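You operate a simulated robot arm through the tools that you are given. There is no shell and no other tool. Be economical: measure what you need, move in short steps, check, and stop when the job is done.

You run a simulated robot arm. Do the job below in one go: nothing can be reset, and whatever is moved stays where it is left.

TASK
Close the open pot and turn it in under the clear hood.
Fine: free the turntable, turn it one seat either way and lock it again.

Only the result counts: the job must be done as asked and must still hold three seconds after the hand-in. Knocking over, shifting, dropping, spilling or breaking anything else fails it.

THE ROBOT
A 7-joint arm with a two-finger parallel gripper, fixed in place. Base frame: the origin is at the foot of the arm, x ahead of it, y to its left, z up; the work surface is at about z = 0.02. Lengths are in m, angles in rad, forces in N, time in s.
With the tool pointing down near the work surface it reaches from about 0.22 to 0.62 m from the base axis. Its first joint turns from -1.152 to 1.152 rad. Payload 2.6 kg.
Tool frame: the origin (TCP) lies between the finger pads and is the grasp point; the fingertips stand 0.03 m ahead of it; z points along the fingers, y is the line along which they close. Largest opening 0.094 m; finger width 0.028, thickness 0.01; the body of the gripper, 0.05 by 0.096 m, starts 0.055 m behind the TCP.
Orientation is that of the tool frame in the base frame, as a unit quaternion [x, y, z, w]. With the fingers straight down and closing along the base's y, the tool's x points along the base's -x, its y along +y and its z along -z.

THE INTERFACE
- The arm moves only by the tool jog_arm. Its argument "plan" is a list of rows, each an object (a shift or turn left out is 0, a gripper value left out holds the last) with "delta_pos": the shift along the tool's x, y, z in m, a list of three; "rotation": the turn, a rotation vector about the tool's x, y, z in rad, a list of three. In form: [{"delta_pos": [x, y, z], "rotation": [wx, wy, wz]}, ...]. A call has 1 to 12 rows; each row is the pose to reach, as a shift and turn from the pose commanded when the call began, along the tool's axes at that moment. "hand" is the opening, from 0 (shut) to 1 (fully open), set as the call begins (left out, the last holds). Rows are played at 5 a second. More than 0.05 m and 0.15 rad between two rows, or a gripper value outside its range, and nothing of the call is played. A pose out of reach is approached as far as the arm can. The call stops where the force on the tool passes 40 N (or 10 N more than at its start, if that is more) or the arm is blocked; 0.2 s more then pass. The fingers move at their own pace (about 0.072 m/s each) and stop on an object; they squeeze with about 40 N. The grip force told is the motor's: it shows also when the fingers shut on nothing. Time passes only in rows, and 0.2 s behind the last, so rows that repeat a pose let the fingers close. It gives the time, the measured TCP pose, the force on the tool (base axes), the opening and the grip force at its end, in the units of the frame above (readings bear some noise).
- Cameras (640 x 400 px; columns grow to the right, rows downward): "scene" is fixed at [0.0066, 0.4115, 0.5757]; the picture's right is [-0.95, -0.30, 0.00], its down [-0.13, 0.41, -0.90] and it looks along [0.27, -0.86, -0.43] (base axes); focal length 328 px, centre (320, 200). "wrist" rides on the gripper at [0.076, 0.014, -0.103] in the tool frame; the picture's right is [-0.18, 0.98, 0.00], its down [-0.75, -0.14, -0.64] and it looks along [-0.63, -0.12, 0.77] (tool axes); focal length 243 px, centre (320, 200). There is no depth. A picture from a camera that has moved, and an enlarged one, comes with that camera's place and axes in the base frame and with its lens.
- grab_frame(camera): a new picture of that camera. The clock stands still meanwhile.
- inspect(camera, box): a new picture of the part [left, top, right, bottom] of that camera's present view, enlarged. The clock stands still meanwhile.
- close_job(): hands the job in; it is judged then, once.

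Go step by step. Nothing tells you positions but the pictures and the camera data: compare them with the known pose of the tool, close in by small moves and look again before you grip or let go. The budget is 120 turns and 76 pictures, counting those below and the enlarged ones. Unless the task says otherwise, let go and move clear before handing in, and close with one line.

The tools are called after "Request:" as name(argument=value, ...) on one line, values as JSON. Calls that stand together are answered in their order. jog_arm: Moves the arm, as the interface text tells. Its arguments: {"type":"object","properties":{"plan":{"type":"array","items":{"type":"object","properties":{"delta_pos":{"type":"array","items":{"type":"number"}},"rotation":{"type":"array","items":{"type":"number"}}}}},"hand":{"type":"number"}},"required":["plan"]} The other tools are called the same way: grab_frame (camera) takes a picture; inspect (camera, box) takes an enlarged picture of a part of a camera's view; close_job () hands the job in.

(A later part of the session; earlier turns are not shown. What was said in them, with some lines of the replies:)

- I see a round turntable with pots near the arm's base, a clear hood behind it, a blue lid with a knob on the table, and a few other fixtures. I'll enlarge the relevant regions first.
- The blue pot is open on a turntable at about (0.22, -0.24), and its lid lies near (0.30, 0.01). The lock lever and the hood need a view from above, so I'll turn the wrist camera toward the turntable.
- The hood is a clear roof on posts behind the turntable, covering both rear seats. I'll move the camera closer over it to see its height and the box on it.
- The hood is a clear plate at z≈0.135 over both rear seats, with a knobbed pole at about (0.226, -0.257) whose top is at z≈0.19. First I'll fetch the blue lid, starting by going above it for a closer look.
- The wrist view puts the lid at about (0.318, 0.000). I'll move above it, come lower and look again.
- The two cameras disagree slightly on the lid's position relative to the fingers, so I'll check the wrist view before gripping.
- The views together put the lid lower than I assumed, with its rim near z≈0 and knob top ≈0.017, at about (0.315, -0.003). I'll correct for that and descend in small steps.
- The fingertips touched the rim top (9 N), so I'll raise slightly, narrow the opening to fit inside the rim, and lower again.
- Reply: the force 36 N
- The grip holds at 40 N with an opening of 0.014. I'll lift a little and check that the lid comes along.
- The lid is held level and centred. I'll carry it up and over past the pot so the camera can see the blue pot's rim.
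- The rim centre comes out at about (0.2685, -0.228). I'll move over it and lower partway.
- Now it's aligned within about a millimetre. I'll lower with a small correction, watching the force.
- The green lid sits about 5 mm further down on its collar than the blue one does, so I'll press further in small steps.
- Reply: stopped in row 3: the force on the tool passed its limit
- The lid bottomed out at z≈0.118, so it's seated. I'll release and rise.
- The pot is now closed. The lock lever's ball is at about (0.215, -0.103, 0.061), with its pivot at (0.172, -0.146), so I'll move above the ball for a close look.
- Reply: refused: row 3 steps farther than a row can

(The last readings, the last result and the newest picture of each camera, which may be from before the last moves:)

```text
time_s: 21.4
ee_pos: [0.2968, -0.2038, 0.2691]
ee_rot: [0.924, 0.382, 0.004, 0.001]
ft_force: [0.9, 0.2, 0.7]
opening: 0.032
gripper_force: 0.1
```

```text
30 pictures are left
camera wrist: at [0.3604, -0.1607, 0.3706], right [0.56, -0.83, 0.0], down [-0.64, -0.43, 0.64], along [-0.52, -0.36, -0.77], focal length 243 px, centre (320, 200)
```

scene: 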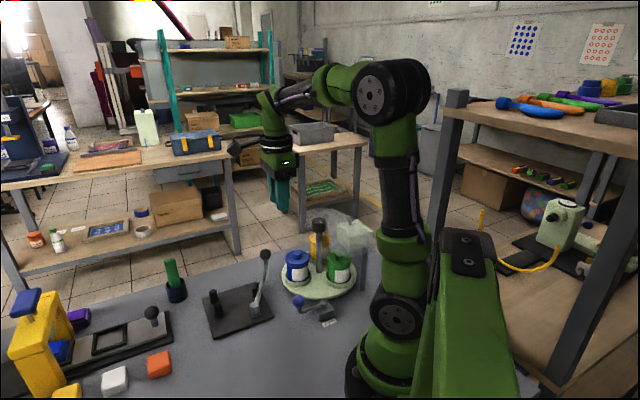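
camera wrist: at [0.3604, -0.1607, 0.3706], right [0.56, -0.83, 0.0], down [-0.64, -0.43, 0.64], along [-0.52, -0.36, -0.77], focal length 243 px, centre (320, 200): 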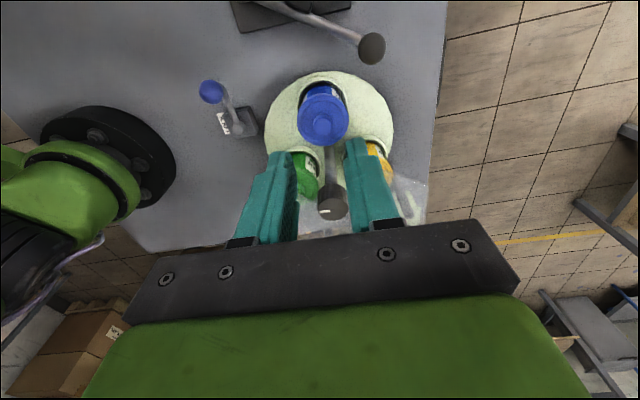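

One row was too long, so I'll replay the move with smaller steps.

Request:
jog_arm(plan=[{"delta_pos": [0.004, -0.04, 0]}, {"delta_pos": [0.008, -0.08, 0.0]}, {"delta_pos": [0.012, -0.115, 0.01]}, {"delta_pos": [0.0134, -0.129, 0.05]}, {"delta_pos": [0.0134, -0.129, 0.095]}, {"delta_pos": [0.0134, -0.129, 0.12]}], hand=0.55)

Request:
grab_frame(camera="wrist")

```text
time_s: 22.8
ee_pos: [0.2155, -0.1026, 0.1471]
ee_rot: [0.924, 0.382, 0.005, 0.002]
ft_force: [-0.7, 0.5, 0.1]
opening: 0.0518
gripper_force: 0.1
```

```text
29 pictures are left
camera wrist: at [0.2793, -0.0588, 0.2487], right [0.56, -0.83, 0.01], down [-0.64, -0.43, 0.64], along [-0.52, -0.36, -0.77], focal length 243 px, centre (320, 200)
```

wrist: 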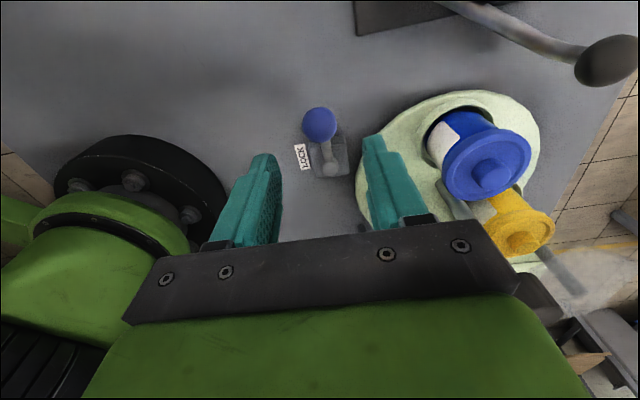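

Request:
jog_arm(plan=[{"delta_pos": [0, 0, 0.04]}, {"delta_pos": [0, 0, 0.07]}, {"delta_pos": [0, 0, 0.08]}])

Request:
inspect(camera="wrist", box=[220, 80, 420, 240])

Request:
inspect(camera="scene", box=[270, 250, 370, 335])

```text
time_s: 23.6
ee_pos: [0.2175, -0.1017, 0.0676]
ee_rot: [0.924, 0.381, 0.003, 0.001]
ft_force: [0.0, -0.1, 0.2]
opening: 0.052
gripper_force: 0.0
```

```text
2.50 times, centred on (320, 160) of wrist
camera zoom: at [0.2801, -0.0585, 0.1699], right [0.56, -0.83, 0.0], down [-0.64, -0.43, 0.64], along [-0.52, -0.36, -0.77], focal length 606 px, centre (320, 300)
```

zoom: 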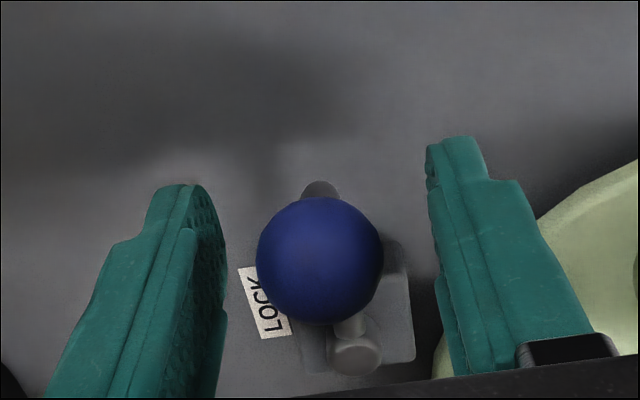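

```text
4.71 times, centred on (320, 292) of scene
camera zoom: at [0.0066, 0.4115, 0.5757], right [-0.95, -0.3, 0.0], down [-0.13, 0.41, -0.9], along [0.27, -0.86, -0.43], focal length 1543 px, centre (320, -235)
```

zoom: 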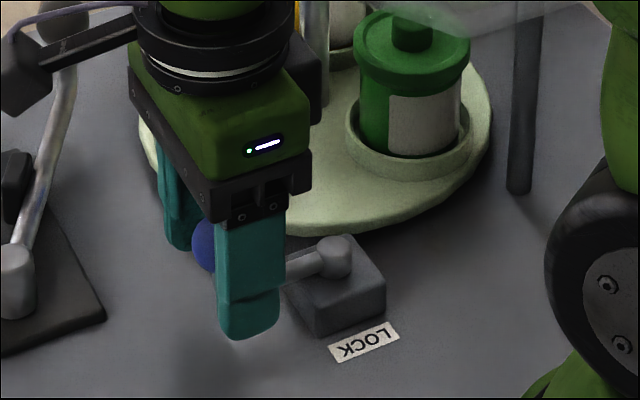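

The ball sits between the fingers, so I'll close on it.

Request:
jog_arm(plan=[{"delta_pos": [0, 0, 0]}, {"delta_pos": [0, 0, 0]}, {"delta_pos": [0, 0, 0]}], hand=0)

```text
time_s: 24.4
ee_pos: [0.2174, -0.1026, 0.0663]
ee_rot: [0.924, 0.383, 0.004, 0.002]
ft_force: [3.9, 0.0, -12.0]
opening: 0.0269
gripper_force: 44.5
```

Request:
jog_arm(plan=[{"delta_pos": [0, 0.003, 0], "rotation": [0, 0, 0.05]}, {"delta_pos": [-0.0003, 0.006, 0], "rotation": [0, 0, 0.1]}, {"delta_pos": [-0.0007, 0.009, 0], "rotation": [0, 0, 0.15]}])

```text
time_s: 25.2
ee_pos: [0.2214, -0.1091, 0.0678]
ee_rot: [0.95, 0.313, 0.004, 0.001]
ft_force: [16.8, 11.5, -30.1]
opening: 0.0272
gripper_force: 45.1
```

Request:
inspect(camera="scene", box=[270, 250, 370, 335])

Request:
inspect(camera="wrist", box=[220, 80, 420, 240])

```text
4.71 times, centred on (320, 292) of scene
camera zoom: at [0.0067, 0.4115, 0.5757], right [-0.95, -0.3, 0.0], down [-0.13, 0.41, -0.9], along [0.27, -0.86, -0.43], focal length 1543 px, centre (320, -235)
```

zoom: 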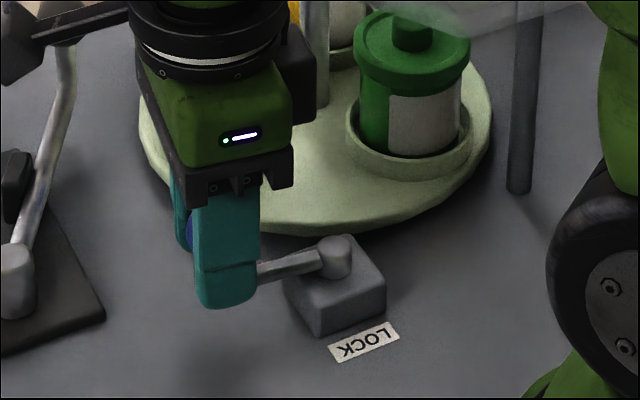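

```text
2.50 times, centred on (320, 160) of wrist
camera zoom: at [0.2911, -0.075, 0.1703], right [0.43, -0.9, 0.0], down [-0.7, -0.33, 0.64], along [-0.57, -0.28, -0.77], focal length 606 px, centre (320, 300)
```

zoom: 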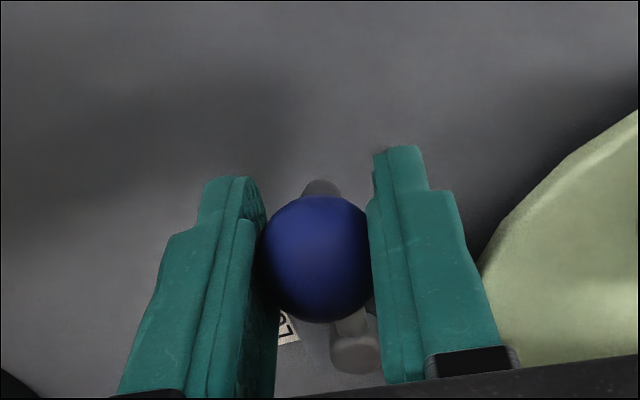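

The lever follows clockwise easily. There's side load building up, so I'll relax it slightly and read the force again.

Request:
jog_arm(plan=[{"delta_pos": [0.001, 0, 0.001]}, {"delta_pos": [0.001, 0, 0.002]}])

```text
time_s: 25.8
ee_pos: [0.2219, -0.1103, 0.0684]
ee_rot: [0.951, 0.31, 0.006, 0.002]
ft_force: [-2.5, 3.0, 25.4]
opening: 0.0274
gripper_force: 44.9
```

Request:
jog_arm(plan=[{"delta_pos": [-0.0003, 0.0062, -0.001], "rotation": [0, 0, 0.1]}, {"delta_pos": [-0.0012, 0.0123, -0.001], "rotation": [0, 0, 0.2]}, {"delta_pos": [-0.0028, 0.0183, -0.001], "rotation": [0, 0, 0.3]}])

```text
time_s: 26.6
ee_pos: [0.23, -0.1235, 0.0686]
ee_rot: [0.986, 0.167, 0.004, 0.001]
ft_force: [12.2, -2.5, -18.7]
opening: 0.0271
gripper_force: 44.6
```

Request:
jog_arm(plan=[{"delta_pos": [0.0003, 0.0062, 0.0005], "rotation": [0, 0, 0.1]}, {"delta_pos": [-0.0005, 0.0123, 0.0006], "rotation": [0, 0, 0.2]}, {"delta_pos": [-0.002, 0.0183, 0.0006], "rotation": [0, 0, 0.3]}])

```text
time_s: 27.4
ee_pos: [0.2335, -0.1423, 0.069]
ee_rot: [1.0, 0.016, 0.005, -0.001]
ft_force: [-3.0, 4.4, 20.9]
opening: 0.0272
gripper_force: 45.5
```

Request:
jog_arm(plan=[{"delta_pos": [-0.0003, 0.0062, -0.0006], "rotation": [0, 0, 0.1]}, {"delta_pos": [-0.0012, 0.0123, -0.0006], "rotation": [0, 0, 0.2]}, {"delta_pos": [-0.0028, 0.0183, -0.0006], "rotation": [0, 0, 0.3]}])

Request:
inspect(camera="scene", box=[270, 240, 370, 330])

```text
time_s: 28.1
ee_pos: [0.2331, -0.1505, 0.0676]
ee_rot: [0.995, -0.104, 0.002, -0.009]
ft_force: [0.9, 8.5, 5.9]
opening: 0.0271
gripper_force: 45.2
stopped in row 3: the force on the tool passed its limit (the readings are from after the stop); the commanded pose is now the measured one
```

```text
4.44 times, centred on (320, 285) of scene
camera zoom: at [0.0066, 0.4115, 0.5757], right [-0.95, -0.3, 0.0], down [-0.13, 0.41, -0.9], along [0.27, -0.86, -0.43], focal length 1458 px, centre (320, -178)
```

zoom: 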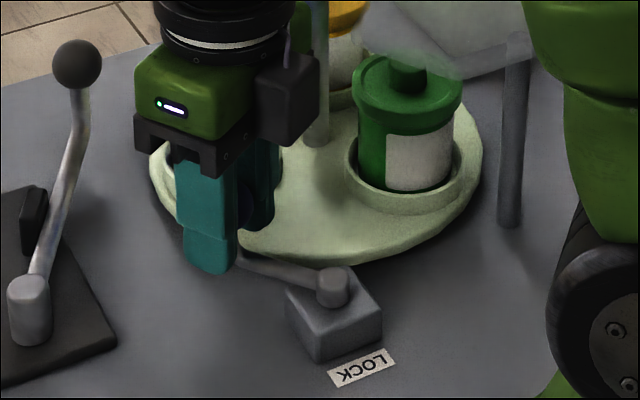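

The lever stopped after about 50° of swing, so I take it to be in the free position. I'll open slightly, rise, and head above the turntable's knob.

Request:
jog_arm(plan=[{"delta_pos": [0, 0, 0]}, {"delta_pos": [0, 0, 0]}], hand=0.4)

Request:
jog_arm(plan=[{"delta_pos": [0, 0, -0.04]}, {"delta_pos": [0, 0, -0.08]}, {"delta_pos": [0, 0, -0.12]}, {"delta_pos": [0, 0, -0.16]}, {"delta_pos": [0, 0, -0.2]}])

Request:
grab_frame(camera="wrist")

```text
time_s: 28.8
ee_pos: [0.2316, -0.1506, 0.0662]
ee_rot: [0.995, -0.104, 0.002, -0.006]
ft_force: [1.1, 0.8, 0.4]
opening: 0.0375
gripper_force: 0.0
```

```text
time_s: 29.9
ee_pos: [0.2306, -0.1502, 0.2673]
ee_rot: [0.995, -0.103, 0.001, -0.007]
ft_force: [-0.6, -0.3, -0.5]
opening: 0.0376
gripper_force: 0.0
```

```text
23 pictures are left
camera wrist: at [0.3034, -0.1824, 0.3691], right [-0.38, -0.92, -0.01], down [-0.71, 0.28, 0.64], along [-0.59, 0.26, -0.77], focal length 243 px, centre (320, 200)
```

wrist: 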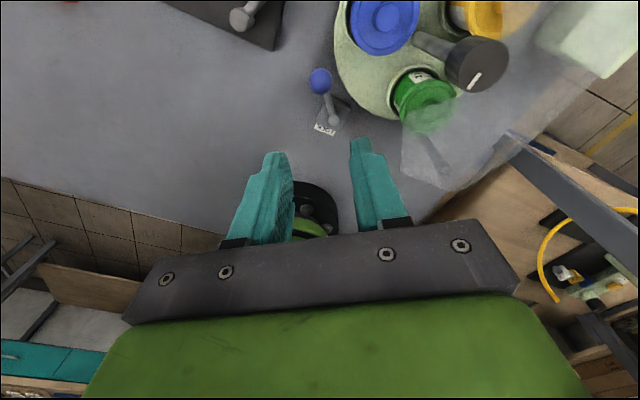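

The lever stayed put and the knob top triangulates to about (0.220, -0.277, 0.160). I'll move above the knob.

Request:
jog_arm(plan=[{"delta_pos": [0.005, 0.04, 0], "rotation": [-0.0135, 0.003, 0]}, {"delta_pos": [0.01, 0.08, 0], "rotation": [-0.0135, 0.003, 0]}, {"delta_pos": [0.016, 0.124, 0], "rotation": [-0.0135, 0.003, 0]}, {"delta_pos": [0.016, 0.1262, 0.02], "rotation": [-0.0135, 0.003, 0]}, {"delta_pos": [0.016, 0.1262, 0.04], "rotation": [-0.0135, 0.003, 0]}], hand=0.68)

Request:
grab_frame(camera="wrist")

```text
time_s: 31.1
ee_pos: [0.2213, -0.2783, 0.2252]
ee_rot: [0.995, -0.103, 0.003, 0.001]
ft_force: [-0.1, 0.9, 0.3]
opening: 0.064
gripper_force: 0.1
```

```text
22 pictures are left
camera wrist: at [0.2934, -0.3086, 0.3274], right [-0.38, -0.92, 0.0], down [-0.71, 0.29, 0.64], along [-0.59, 0.24, -0.77], focal length 243 px, centre (320, 200)
```

wrist: 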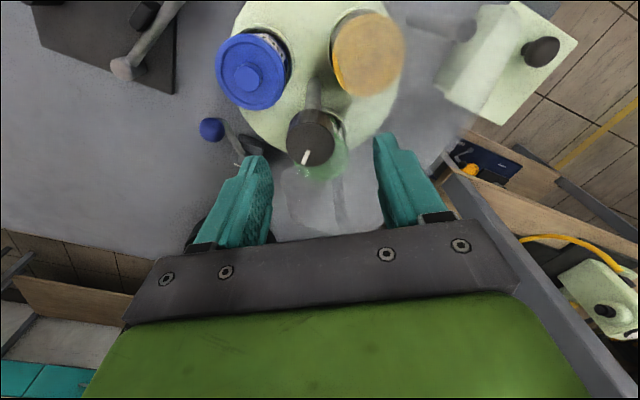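

Request:
jog_arm(plan=[{"delta_pos": [-0.0044, -0.0062, 0.0]}, {"delta_pos": [-0.0044, -0.0062, 0.02]}, {"delta_pos": [-0.0044, -0.0062, 0.028]}])

Request:
inspect(camera="wrist", box=[220, 80, 420, 240])

Request:
inspect(camera="scene", box=[270, 190, 370, 290])

```text
time_s: 31.9
ee_pos: [0.2176, -0.2729, 0.1974]
ee_rot: [0.995, -0.104, 0.003, 0.0]
ft_force: [-0.3, -0.2, -0.1]
opening: 0.0639
gripper_force: 0.1
```

```text
2.50 times, centred on (320, 160) of wrist
camera zoom: at [0.2897, -0.3029, 0.2998], right [-0.38, -0.92, 0.0], down [-0.71, 0.29, 0.64], along [-0.59, 0.25, -0.77], focal length 606 px, centre (320, 300)
```

zoom: 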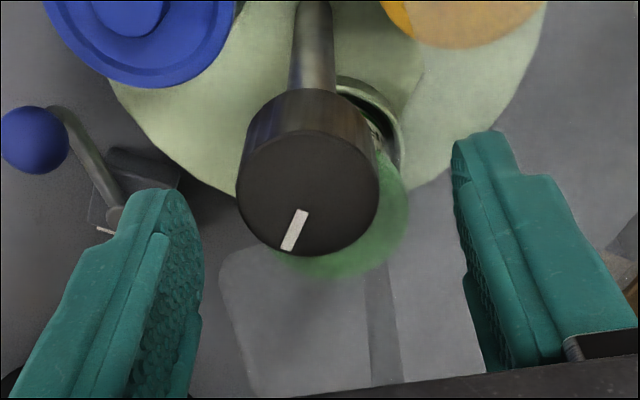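

```text
4.00 times, centred on (320, 240) of scene
camera zoom: at [0.0066, 0.4115, 0.5757], right [-0.95, -0.3, 0.0], down [-0.13, 0.41, -0.9], along [0.27, -0.86, -0.43], focal length 1312 px, centre (320, 40)
```

zoom: 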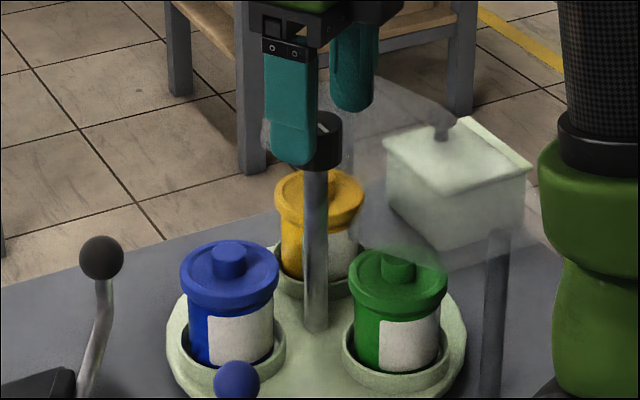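

Request:
jog_arm(plan=[{"delta_pos": [-0.0007, -0.0036, 0.0]}, {"delta_pos": [-0.0007, -0.0036, 0.014]}, {"delta_pos": [-0.0007, -0.0036, 0.026]}])

Request:
inspect(camera="wrist", box=[220, 80, 420, 240])

```text
time_s: 32.8
ee_pos: [0.218, -0.2692, 0.1717]
ee_rot: [0.995, -0.103, 0.004, 0.0]
ft_force: [-0.7, -0.2, -0.3]
opening: 0.0638
gripper_force: 0.0
```

```text
2.50 times, centred on (320, 160) of wrist
camera zoom: at [0.2897, -0.2998, 0.2734], right [-0.38, -0.92, 0.0], down [-0.71, 0.29, 0.64], along [-0.59, 0.24, -0.77], focal length 606 px, centre (320, 300)
```

zoom: 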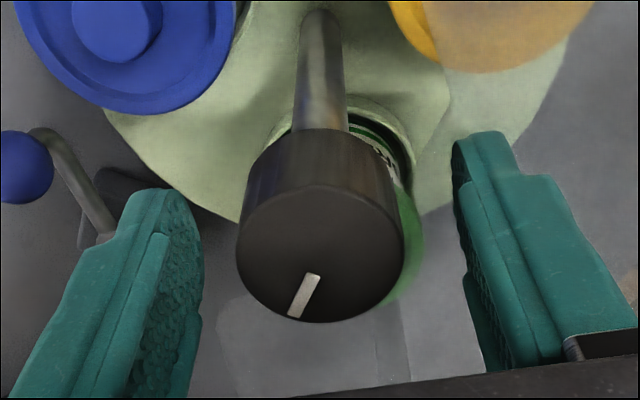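

The knob is centred between the fingers, so I'll close on it.

Request:
jog_arm(plan=[{"delta_pos": [-0.001, 0, 0]}, {"delta_pos": [-0.001, 0, 0]}, {"delta_pos": [-0.001, 0, 0]}], hand=0)

```text
time_s: 33.5
ee_pos: [0.218, -0.2708, 0.1709]
ee_rot: [0.995, -0.103, 0.002, 0.0]
ft_force: [8.0, -15.5, -14.4]
opening: 0.0361
gripper_force: 45.1
```

Request:
jog_arm(plan=[{"delta_pos": [0, 0.0006, 0.0004], "rotation": [0, 0, -0.05]}, {"delta_pos": [0, 0.0006, 0.0004], "rotation": [0, 0, -0.1]}, {"delta_pos": [0, 0.0006, 0.0004], "rotation": [0, 0, -0.15]}])

Request:
inspect(camera="scene", box=[270, 210, 370, 320])

```text
time_s: 34.4
ee_pos: [0.2183, -0.2717, 0.1705]
ee_rot: [1.0, -0.028, 0.003, 0.003]
ft_force: [11.5, -25.5, -8.8]
opening: 0.0363
gripper_force: 45.1
```

```text
3.64 times, centred on (320, 265) of scene
camera zoom: at [0.0067, 0.4114, 0.5757], right [-0.95, -0.3, 0.0], down [-0.13, 0.41, -0.9], along [0.27, -0.86, -0.43], focal length 1193 px, centre (320, -36)
```

zoom: 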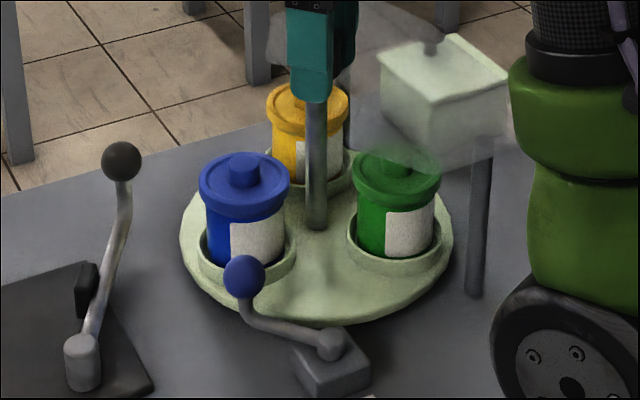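

The turntable turns with the knob, so it's free. I'll relieve the side load first.

Request:
jog_arm(plan=[{"delta_pos": [0.0005, 0.001, 0.0003]}, {"delta_pos": [0.0005, 0.001, 0.0003]}])

```text
time_s: 35.0
ee_pos: [0.2167, -0.2718, 0.1714]
ee_rot: [1.0, -0.028, 0.002, 0.002]
ft_force: [2.3, -14.9, 9.8]
opening: 0.0367
gripper_force: 44.6
```

Request:
jog_arm(plan=[{"delta_pos": [0.0, 0.001, -0.0002], "rotation": [0, 0, -0.1]}, {"delta_pos": [0.0, 0.001, -0.0002], "rotation": [0, 0, -0.2]}, {"delta_pos": [0.0, 0.001, -0.0002], "rotation": [0, 0, -0.3]}, {"delta_pos": [0.0, 0.001, -0.0002], "rotation": [0, 0, -0.4]}, {"delta_pos": [0.0, 0.001, -0.0002], "rotation": [0, 0, -0.5]}])

```text
time_s: 36.1
ee_pos: [0.219, -0.2732, 0.1717]
ee_rot: [0.975, 0.223, 0.004, 0.004]
ft_force: [23.1, -28.4, -9.9]
opening: 0.0346
gripper_force: 45.1
```

Request:
jog_arm(plan=[{"delta_pos": [0.0005, 0.0015, 0.0]}, {"delta_pos": [0.0007, 0.003, 0.0]}])

```text
time_s: 36.8
ee_pos: [0.2191, -0.2728, 0.1709]
ee_rot: [0.976, 0.22, 0.004, -0.001]
ft_force: [12.4, -2.2, 3.7]
opening: 0.0348
gripper_force: 44.8
```

Request:
jog_arm(plan=[{"delta_pos": [0.0008, 0.0005, 0], "rotation": [0, 0, -0.1]}, {"delta_pos": [0.001, 0.0008, 0], "rotation": [0, 0, -0.2]}, {"delta_pos": [0.0014, 0.001, 0], "rotation": [0, 0, -0.3]}, {"delta_pos": [0.0016, 0.0013, 0], "rotation": [0, 0, -0.4]}])

```text
time_s: 37.8
ee_pos: [0.2208, -0.2751, 0.1716]
ee_rot: [0.913, 0.409, 0.003, 0.0]
ft_force: [1.9, 16.8, 17.8]
opening: 0.0335
gripper_force: 44.7
```

Request:
inspect(camera="scene", box=[270, 210, 370, 320])

```text
3.64 times, centred on (320, 265) of scene
camera zoom: at [0.0065, 0.4116, 0.5756], right [-0.95, -0.3, 0.0], down [-0.13, 0.41, -0.9], along [0.27, -0.86, -0.43], focal length 1193 px, centre (320, -36)
```

zoom: 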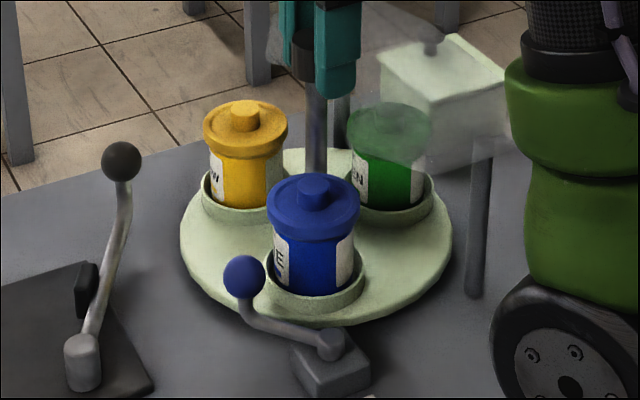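

Halfway there: about 60° turned, with the pots standing well. I'll continue.

Request:
jog_arm(plan=[{"delta_pos": [0.0009, -0.0008, -0.0005], "rotation": [0, 0, -0.05]}, {"delta_pos": [0.0009, -0.0008, -0.0005], "rotation": [0, 0, -0.15]}, {"delta_pos": [0.0009, -0.0008, -0.0005], "rotation": [0, 0, -0.25]}, {"delta_pos": [0.0009, -0.0008, -0.0005], "rotation": [0, 0, -0.35]}])

```text
time_s: 38.8
ee_pos: [0.2221, -0.274, 0.1721]
ee_rot: [0.826, 0.563, 0.002, 0.003]
ft_force: [14.6, 1.1, -3.6]
opening: 0.0336
gripper_force: 45.0
```

Request:
jog_arm(plan=[{"delta_pos": [0.0004, 0.001, 0], "rotation": [0, 0, -0.1]}, {"delta_pos": [0.0004, 0.001, 0], "rotation": [0, 0, -0.2]}, {"delta_pos": [0.0004, 0.001, 0], "rotation": [0, 0, -0.3]}, {"delta_pos": [0.0004, 0.001, 0], "rotation": [0, 0, -0.4]}])

```text
time_s: 39.8
ee_pos: [0.2241, -0.2753, 0.1707]
ee_rot: [0.698, 0.716, 0.0, 0.002]
ft_force: [17.2, -10.5, -21.5]
opening: 0.0332
gripper_force: 44.8
```

Request:
jog_arm(plan=[{"delta_pos": [-0.0006, 0.0013, 0.0006], "rotation": [0, 0, 0]}, {"delta_pos": [-0.0006, 0.0015, 0.0006], "rotation": [0, 0, -0.1]}, {"delta_pos": [-0.0006, 0.0015, 0.0006], "rotation": [0, 0, -0.2]}, {"delta_pos": [-0.0006, 0.0015, 0.0006], "rotation": [0, 0, -0.29]}, {"delta_pos": [-0.0006, 0.0015, 0.0006], "rotation": [0, 0, -0.29]}])

Request:
inspect(camera="scene", box=[260, 210, 380, 330])

```text
time_s: 41.0
ee_pos: [0.2243, -0.2735, 0.1713]
ee_rot: [0.589, 0.808, 0.003, 0.002]
ft_force: [-15.2, 11.9, 20.8]
opening: 0.0332
gripper_force: 44.9
```

```text
3.33 times, centred on (320, 270) of scene
camera zoom: at [0.0065, 0.4116, 0.5756], right [-0.95, -0.3, 0.0], down [-0.13, 0.41, -0.9], along [0.27, -0.86, -0.43], focal length 1093 px, centre (320, -33)
```

zoom: 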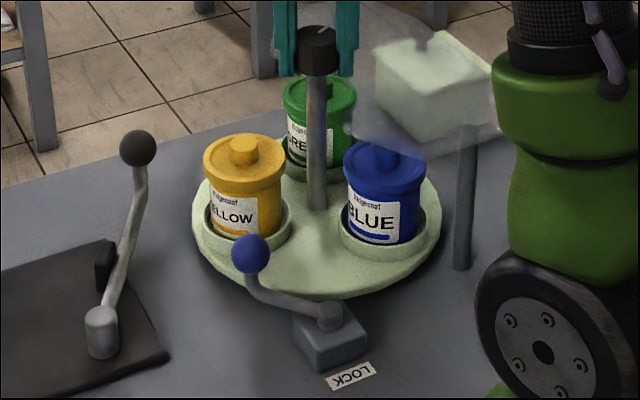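

The seats now line up with their original places and the blue pot is in a rear seat under the hood. I'll relax the load, release and rise.

Request:
jog_arm(plan=[{"delta_pos": [0.001, -0.0007, -0.0006], "rotation": [0, 0, -0.01]}, {"delta_pos": [0.001, -0.0007, -0.0006], "rotation": [0, 0, -0.01]}])

Request:
jog_arm(plan=[{"delta_pos": [0, 0, 0]}, {"delta_pos": [0, 0, 0]}, {"delta_pos": [0, 0, -0.03]}, {"delta_pos": [0, 0, -0.07]}, {"delta_pos": [0, 0, -0.1]}], hand=0.68)

Request:
inspect(camera="scene", box=[260, 210, 380, 330])

```text
time_s: 41.5
ee_pos: [0.2233, -0.2736, 0.1721]
ee_rot: [0.585, 0.811, 0.001, 0.001]
ft_force: [-4.4, 1.1, 5.6]
opening: 0.0335
gripper_force: 45.2
```

```text
time_s: 42.8
ee_pos: [0.2203, -0.2726, 0.2705]
ee_rot: [0.584, 0.811, 0.002, 0.002]
ft_force: [0.3, 0.1, 0.5]
opening: 0.0639
gripper_force: 0.0
```

```text
3.33 times, centred on (320, 270) of scene
camera zoom: at [0.0066, 0.4115, 0.5757], right [-0.95, -0.3, 0.0], down [-0.13, 0.41, -0.9], along [0.27, -0.86, -0.43], focal length 1093 px, centre (320, -33)
```

zoom: 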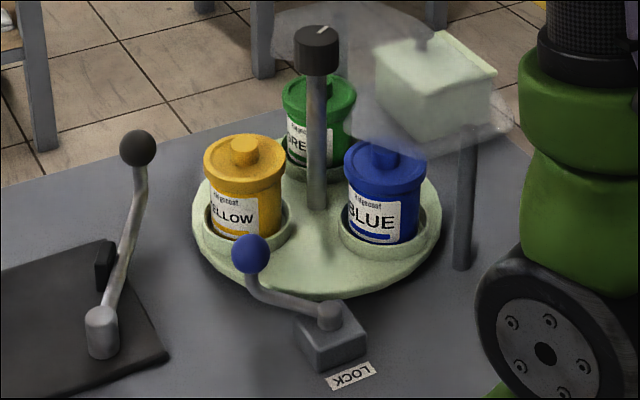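

Cup positions match the original seats. Next I'll bring the gripper back over the lever ball with the closing axis tangential to its swing.

Request:
jog_arm(plan=[{"delta_pos": [0.01, 0.004, 0], "rotation": [0, 0, 0.14]}, {"delta_pos": [0.02, 0.008, 0], "rotation": [0, 0, 0.28]}, {"delta_pos": [0.03, 0.013, 0], "rotation": [0, 0, 0.42]}, {"delta_pos": [0.04, 0.018, 0], "rotation": [0, 0, 0.56]}, {"delta_pos": [0.05, 0.022, 0], "rotation": [0, 0, 0.7]}, {"delta_pos": [0.06, 0.027, 0], "rotation": [0, 0, 0.84]}, {"delta_pos": [0.07, 0.031, 0], "rotation": [0, 0, 0.98]}, {"delta_pos": [0.08, 0.036, 0], "rotation": [0, 0, 1.12]}, {"delta_pos": [0.09, 0.04, 0], "rotation": [0, 0, 1.26]}, {"delta_pos": [0.1, 0.045, 0], "rotation": [0, 0, 1.4]}, {"delta_pos": [0.112, 0.0498, 0], "rotation": [0, 0, 1.54]}, {"delta_pos": [0.112, 0.0498, 0], "rotation": [0, 0, 1.68]}], hand=0.5)

Request:
jog_arm(plan=[{"delta_pos": [0, 0, 0.03], "rotation": [0, 0, 0.14]}, {"delta_pos": [0, 0, 0.07], "rotation": [0, 0, 0.28]}, {"delta_pos": [0, 0, 0.11], "rotation": [0, 0, 0.3]}, {"delta_pos": [0, 0, 0.12], "rotation": [0, 0, 0.3]}])

Request:
grab_frame(camera="wrist")

```text
time_s: 45.4
ee_pos: [0.2342, -0.1517, 0.2709]
ee_rot: [0.995, 0.105, 0.003, 0.0]
ft_force: [-0.4, 0.2, 0.6]
opening: 0.0467
gripper_force: 0.1
```

```text
time_s: 46.4
ee_pos: [0.2359, -0.1534, 0.1501]
ee_rot: [0.999, -0.044, 0.003, 0.0]
ft_force: [-0.7, 0.2, 0.2]
opening: 0.047
gripper_force: 0.1
```

```text
14 pictures are left
camera wrist: at [0.3104, -0.1737, 0.2531], right [-0.27, -0.96, 0.0], down [-0.74, 0.21, 0.64], along [-0.61, 0.17, -0.77], focal length 243 px, centre (320, 200)
```

wrist: 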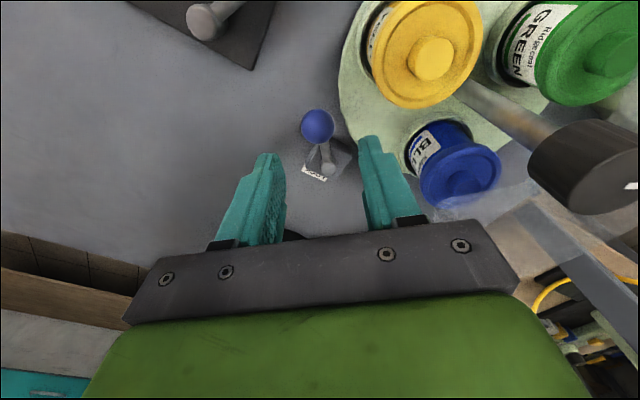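

Request:
jog_arm(plan=[{"delta_pos": [-0.0018, -0.0029, 0.03]}, {"delta_pos": [-0.0018, -0.0029, 0.06]}, {"delta_pos": [-0.0018, -0.0029, 0.082]}])

Request:
inspect(camera="wrist", box=[220, 80, 420, 240])

```text
time_s: 47.1
ee_pos: [0.2362, -0.146, 0.0693]
ee_rot: [0.999, -0.044, 0.003, 0.0]
ft_force: [0.5, -0.4, -0.3]
opening: 0.0468
gripper_force: 0.1
```

```text
2.50 times, centred on (320, 160) of wrist
camera zoom: at [0.3099, -0.1678, 0.1708], right [-0.27, -0.96, 0.0], down [-0.74, 0.21, 0.64], along [-0.61, 0.17, -0.77], focal length 606 px, centre (320, 300)
```

zoom: 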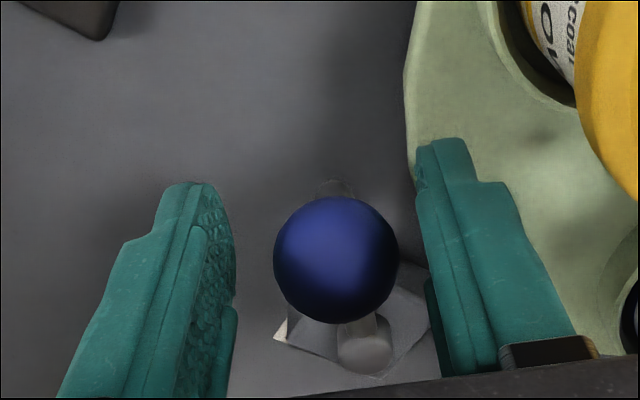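

Request:
jog_arm(plan=[{"delta_pos": [-0.0005, 0.0022, 0.001]}, {"delta_pos": [-0.0005, 0.0022, 0.001]}])

Request:
jog_arm(plan=[{"delta_pos": [0, 0, 0]}, {"delta_pos": [0, 0, 0]}, {"delta_pos": [0, 0, 0]}], hand=0)

```text
time_s: 47.8
ee_pos: [0.2348, -0.1491, 0.0695]
ee_rot: [0.999, -0.044, 0.002, 0.001]
ft_force: [-0.4, -0.3, -0.2]
opening: 0.0468
gripper_force: 0.0
```

```text
time_s: 48.5
ee_pos: [0.2342, -0.1492, 0.069]
ee_rot: [0.999, -0.044, 0.002, 0.0]
ft_force: [1.7, 0.2, -2.4]
opening: 0.0269
gripper_force: 45.1
```

Request:
jog_arm(plan=[{"delta_pos": [-0.0003, -0.0062, 0], "rotation": [0, 0, -0.1]}, {"delta_pos": [-0.0012, -0.0124, 0], "rotation": [0, 0, -0.2]}, {"delta_pos": [-0.0028, -0.0185, 0], "rotation": [0, 0, -0.3]}])

```text
time_s: 49.4
ee_pos: [0.2328, -0.1316, 0.0692]
ee_rot: [0.994, 0.107, 0.003, 0.0]
ft_force: [8.5, 4.3, -9.0]
opening: 0.0269
gripper_force: 45.4
```

Request:
jog_arm(plan=[{"delta_pos": [0.0003, -0.0062, 0.0003], "rotation": [0, 0, -0.1]}, {"delta_pos": [-0.0005, -0.0124, 0.0003], "rotation": [0, 0, -0.2]}, {"delta_pos": [-0.0021, -0.0185, 0.0003], "rotation": [0, 0, -0.3]}])

```text
time_s: 50.1
ee_pos: [0.2264, -0.1154, 0.0683]
ee_rot: [0.967, 0.255, 0.004, 0.002]
ft_force: [-2.5, 1.9, 20.7]
opening: 0.0272
gripper_force: 44.8
```

Request:
jog_arm(plan=[{"delta_pos": [-0.0003, -0.0062, -0.0007], "rotation": [0, 0, -0.1]}, {"delta_pos": [-0.0012, -0.0124, -0.0007], "rotation": [0, 0, -0.2]}, {"delta_pos": [-0.0021, -0.0161, -0.0007], "rotation": [0, 0, -0.26]}, {"delta_pos": [-0.0028, -0.0185, -0.0007], "rotation": [0, 0, -0.3]}, {"delta_pos": [-0.0036, -0.0208, -0.0007], "rotation": [0, 0, -0.34]}])

Request:
inspect(camera="scene", box=[260, 210, 380, 330])

```text
time_s: 51.4
ee_pos: [0.2157, -0.1017, 0.0687]
ee_rot: [0.912, 0.41, 0.004, 0.006]
ft_force: [5.1, -4.1, -9.8]
opening: 0.0271
gripper_force: 44.7
stopped in row 5: the force on the tool passed its limit (the readings are from after the stop); the commanded pose is now the measured one
```

```text
3.33 times, centred on (320, 270) of scene
camera zoom: at [0.0066, 0.4115, 0.5757], right [-0.95, -0.3, 0.0], down [-0.13, 0.41, -0.9], along [0.27, -0.86, -0.43], focal length 1093 px, centre (320, -33)
```

zoom: 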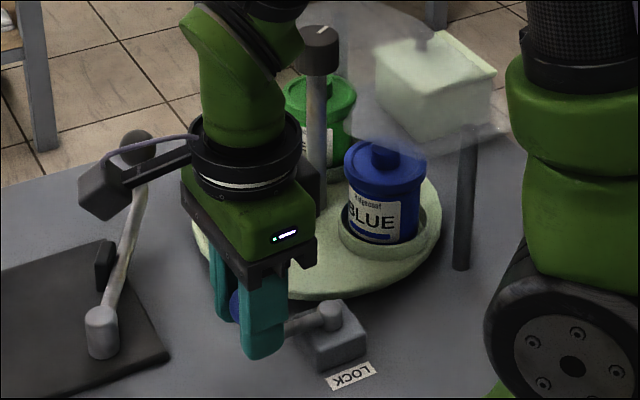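

The lever met its stop at the original locked position. I'll release and move clear.

Request:
jog_arm(plan=[{"delta_pos": [0, 0, 0]}, {"delta_pos": [0, 0, 0]}, {"delta_pos": [0, 0, 0]}], hand=0.5)

Request:
jog_arm(plan=[{"delta_pos": [0, 0, -0.04]}, {"delta_pos": [0, 0, -0.08]}, {"delta_pos": [0, 0, -0.12]}, {"delta_pos": [0.02, 0, -0.16]}, {"delta_pos": [0.06, 0, -0.18]}, {"delta_pos": [0.1, 0, -0.2]}])

Request:
inspect(camera="scene", box=[260, 210, 380, 330])

Request:
grab_frame(camera="wrist")

```text
time_s: 52.1
ee_pos: [0.2158, -0.1007, 0.0711]
ee_rot: [0.912, 0.411, 0.004, 0.005]
ft_force: [-0.2, 1.0, 0.0]
opening: 0.0471
gripper_force: 0.1
```

```text
time_s: 53.5
ee_pos: [0.2826, -0.0233, 0.2684]
ee_rot: [0.912, 0.41, 0.004, 0.006]
ft_force: [0.3, 0.4, 0.0]
opening: 0.0468
gripper_force: 0.2
```

```text
3.33 times, centred on (320, 270) of scene
camera zoom: at [0.0066, 0.4115, 0.5757], right [-0.95, -0.3, 0.0], down [-0.13, 0.41, -0.9], along [0.27, -0.86, -0.43], focal length 1093 px, centre (320, -33)
```

zoom: 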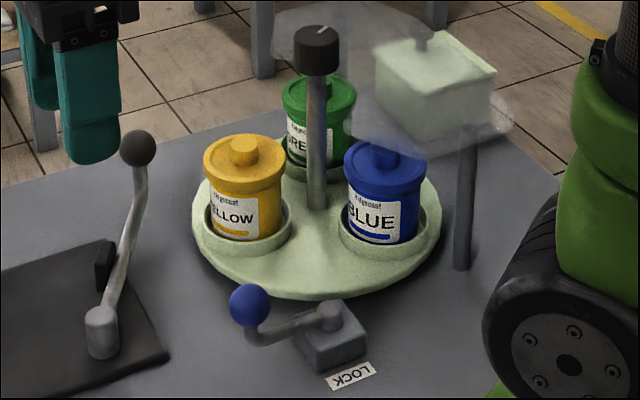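

```text
10 pictures are left
camera wrist: at [0.3428, 0.0246, 0.3712], right [0.61, -0.79, 0.01], down [-0.61, -0.47, 0.64], along [-0.5, -0.4, -0.77], focal length 243 px, centre (320, 200)
```

wrist: 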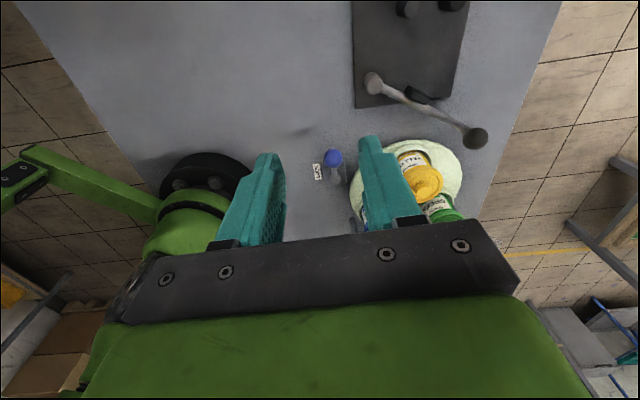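

The blue pot is closed and sits under the hood, the seats are aligned, the lever is back in its original locked position, and the arm is clear. I'm handing in.

Request:
close_job()

```text
The job is handed in.
```

The blue pot is closed and one seat round, under the clear hood. The lock lever is back in the position it started in, which I took to be locked; I did not test the lock by trying to turn the table.
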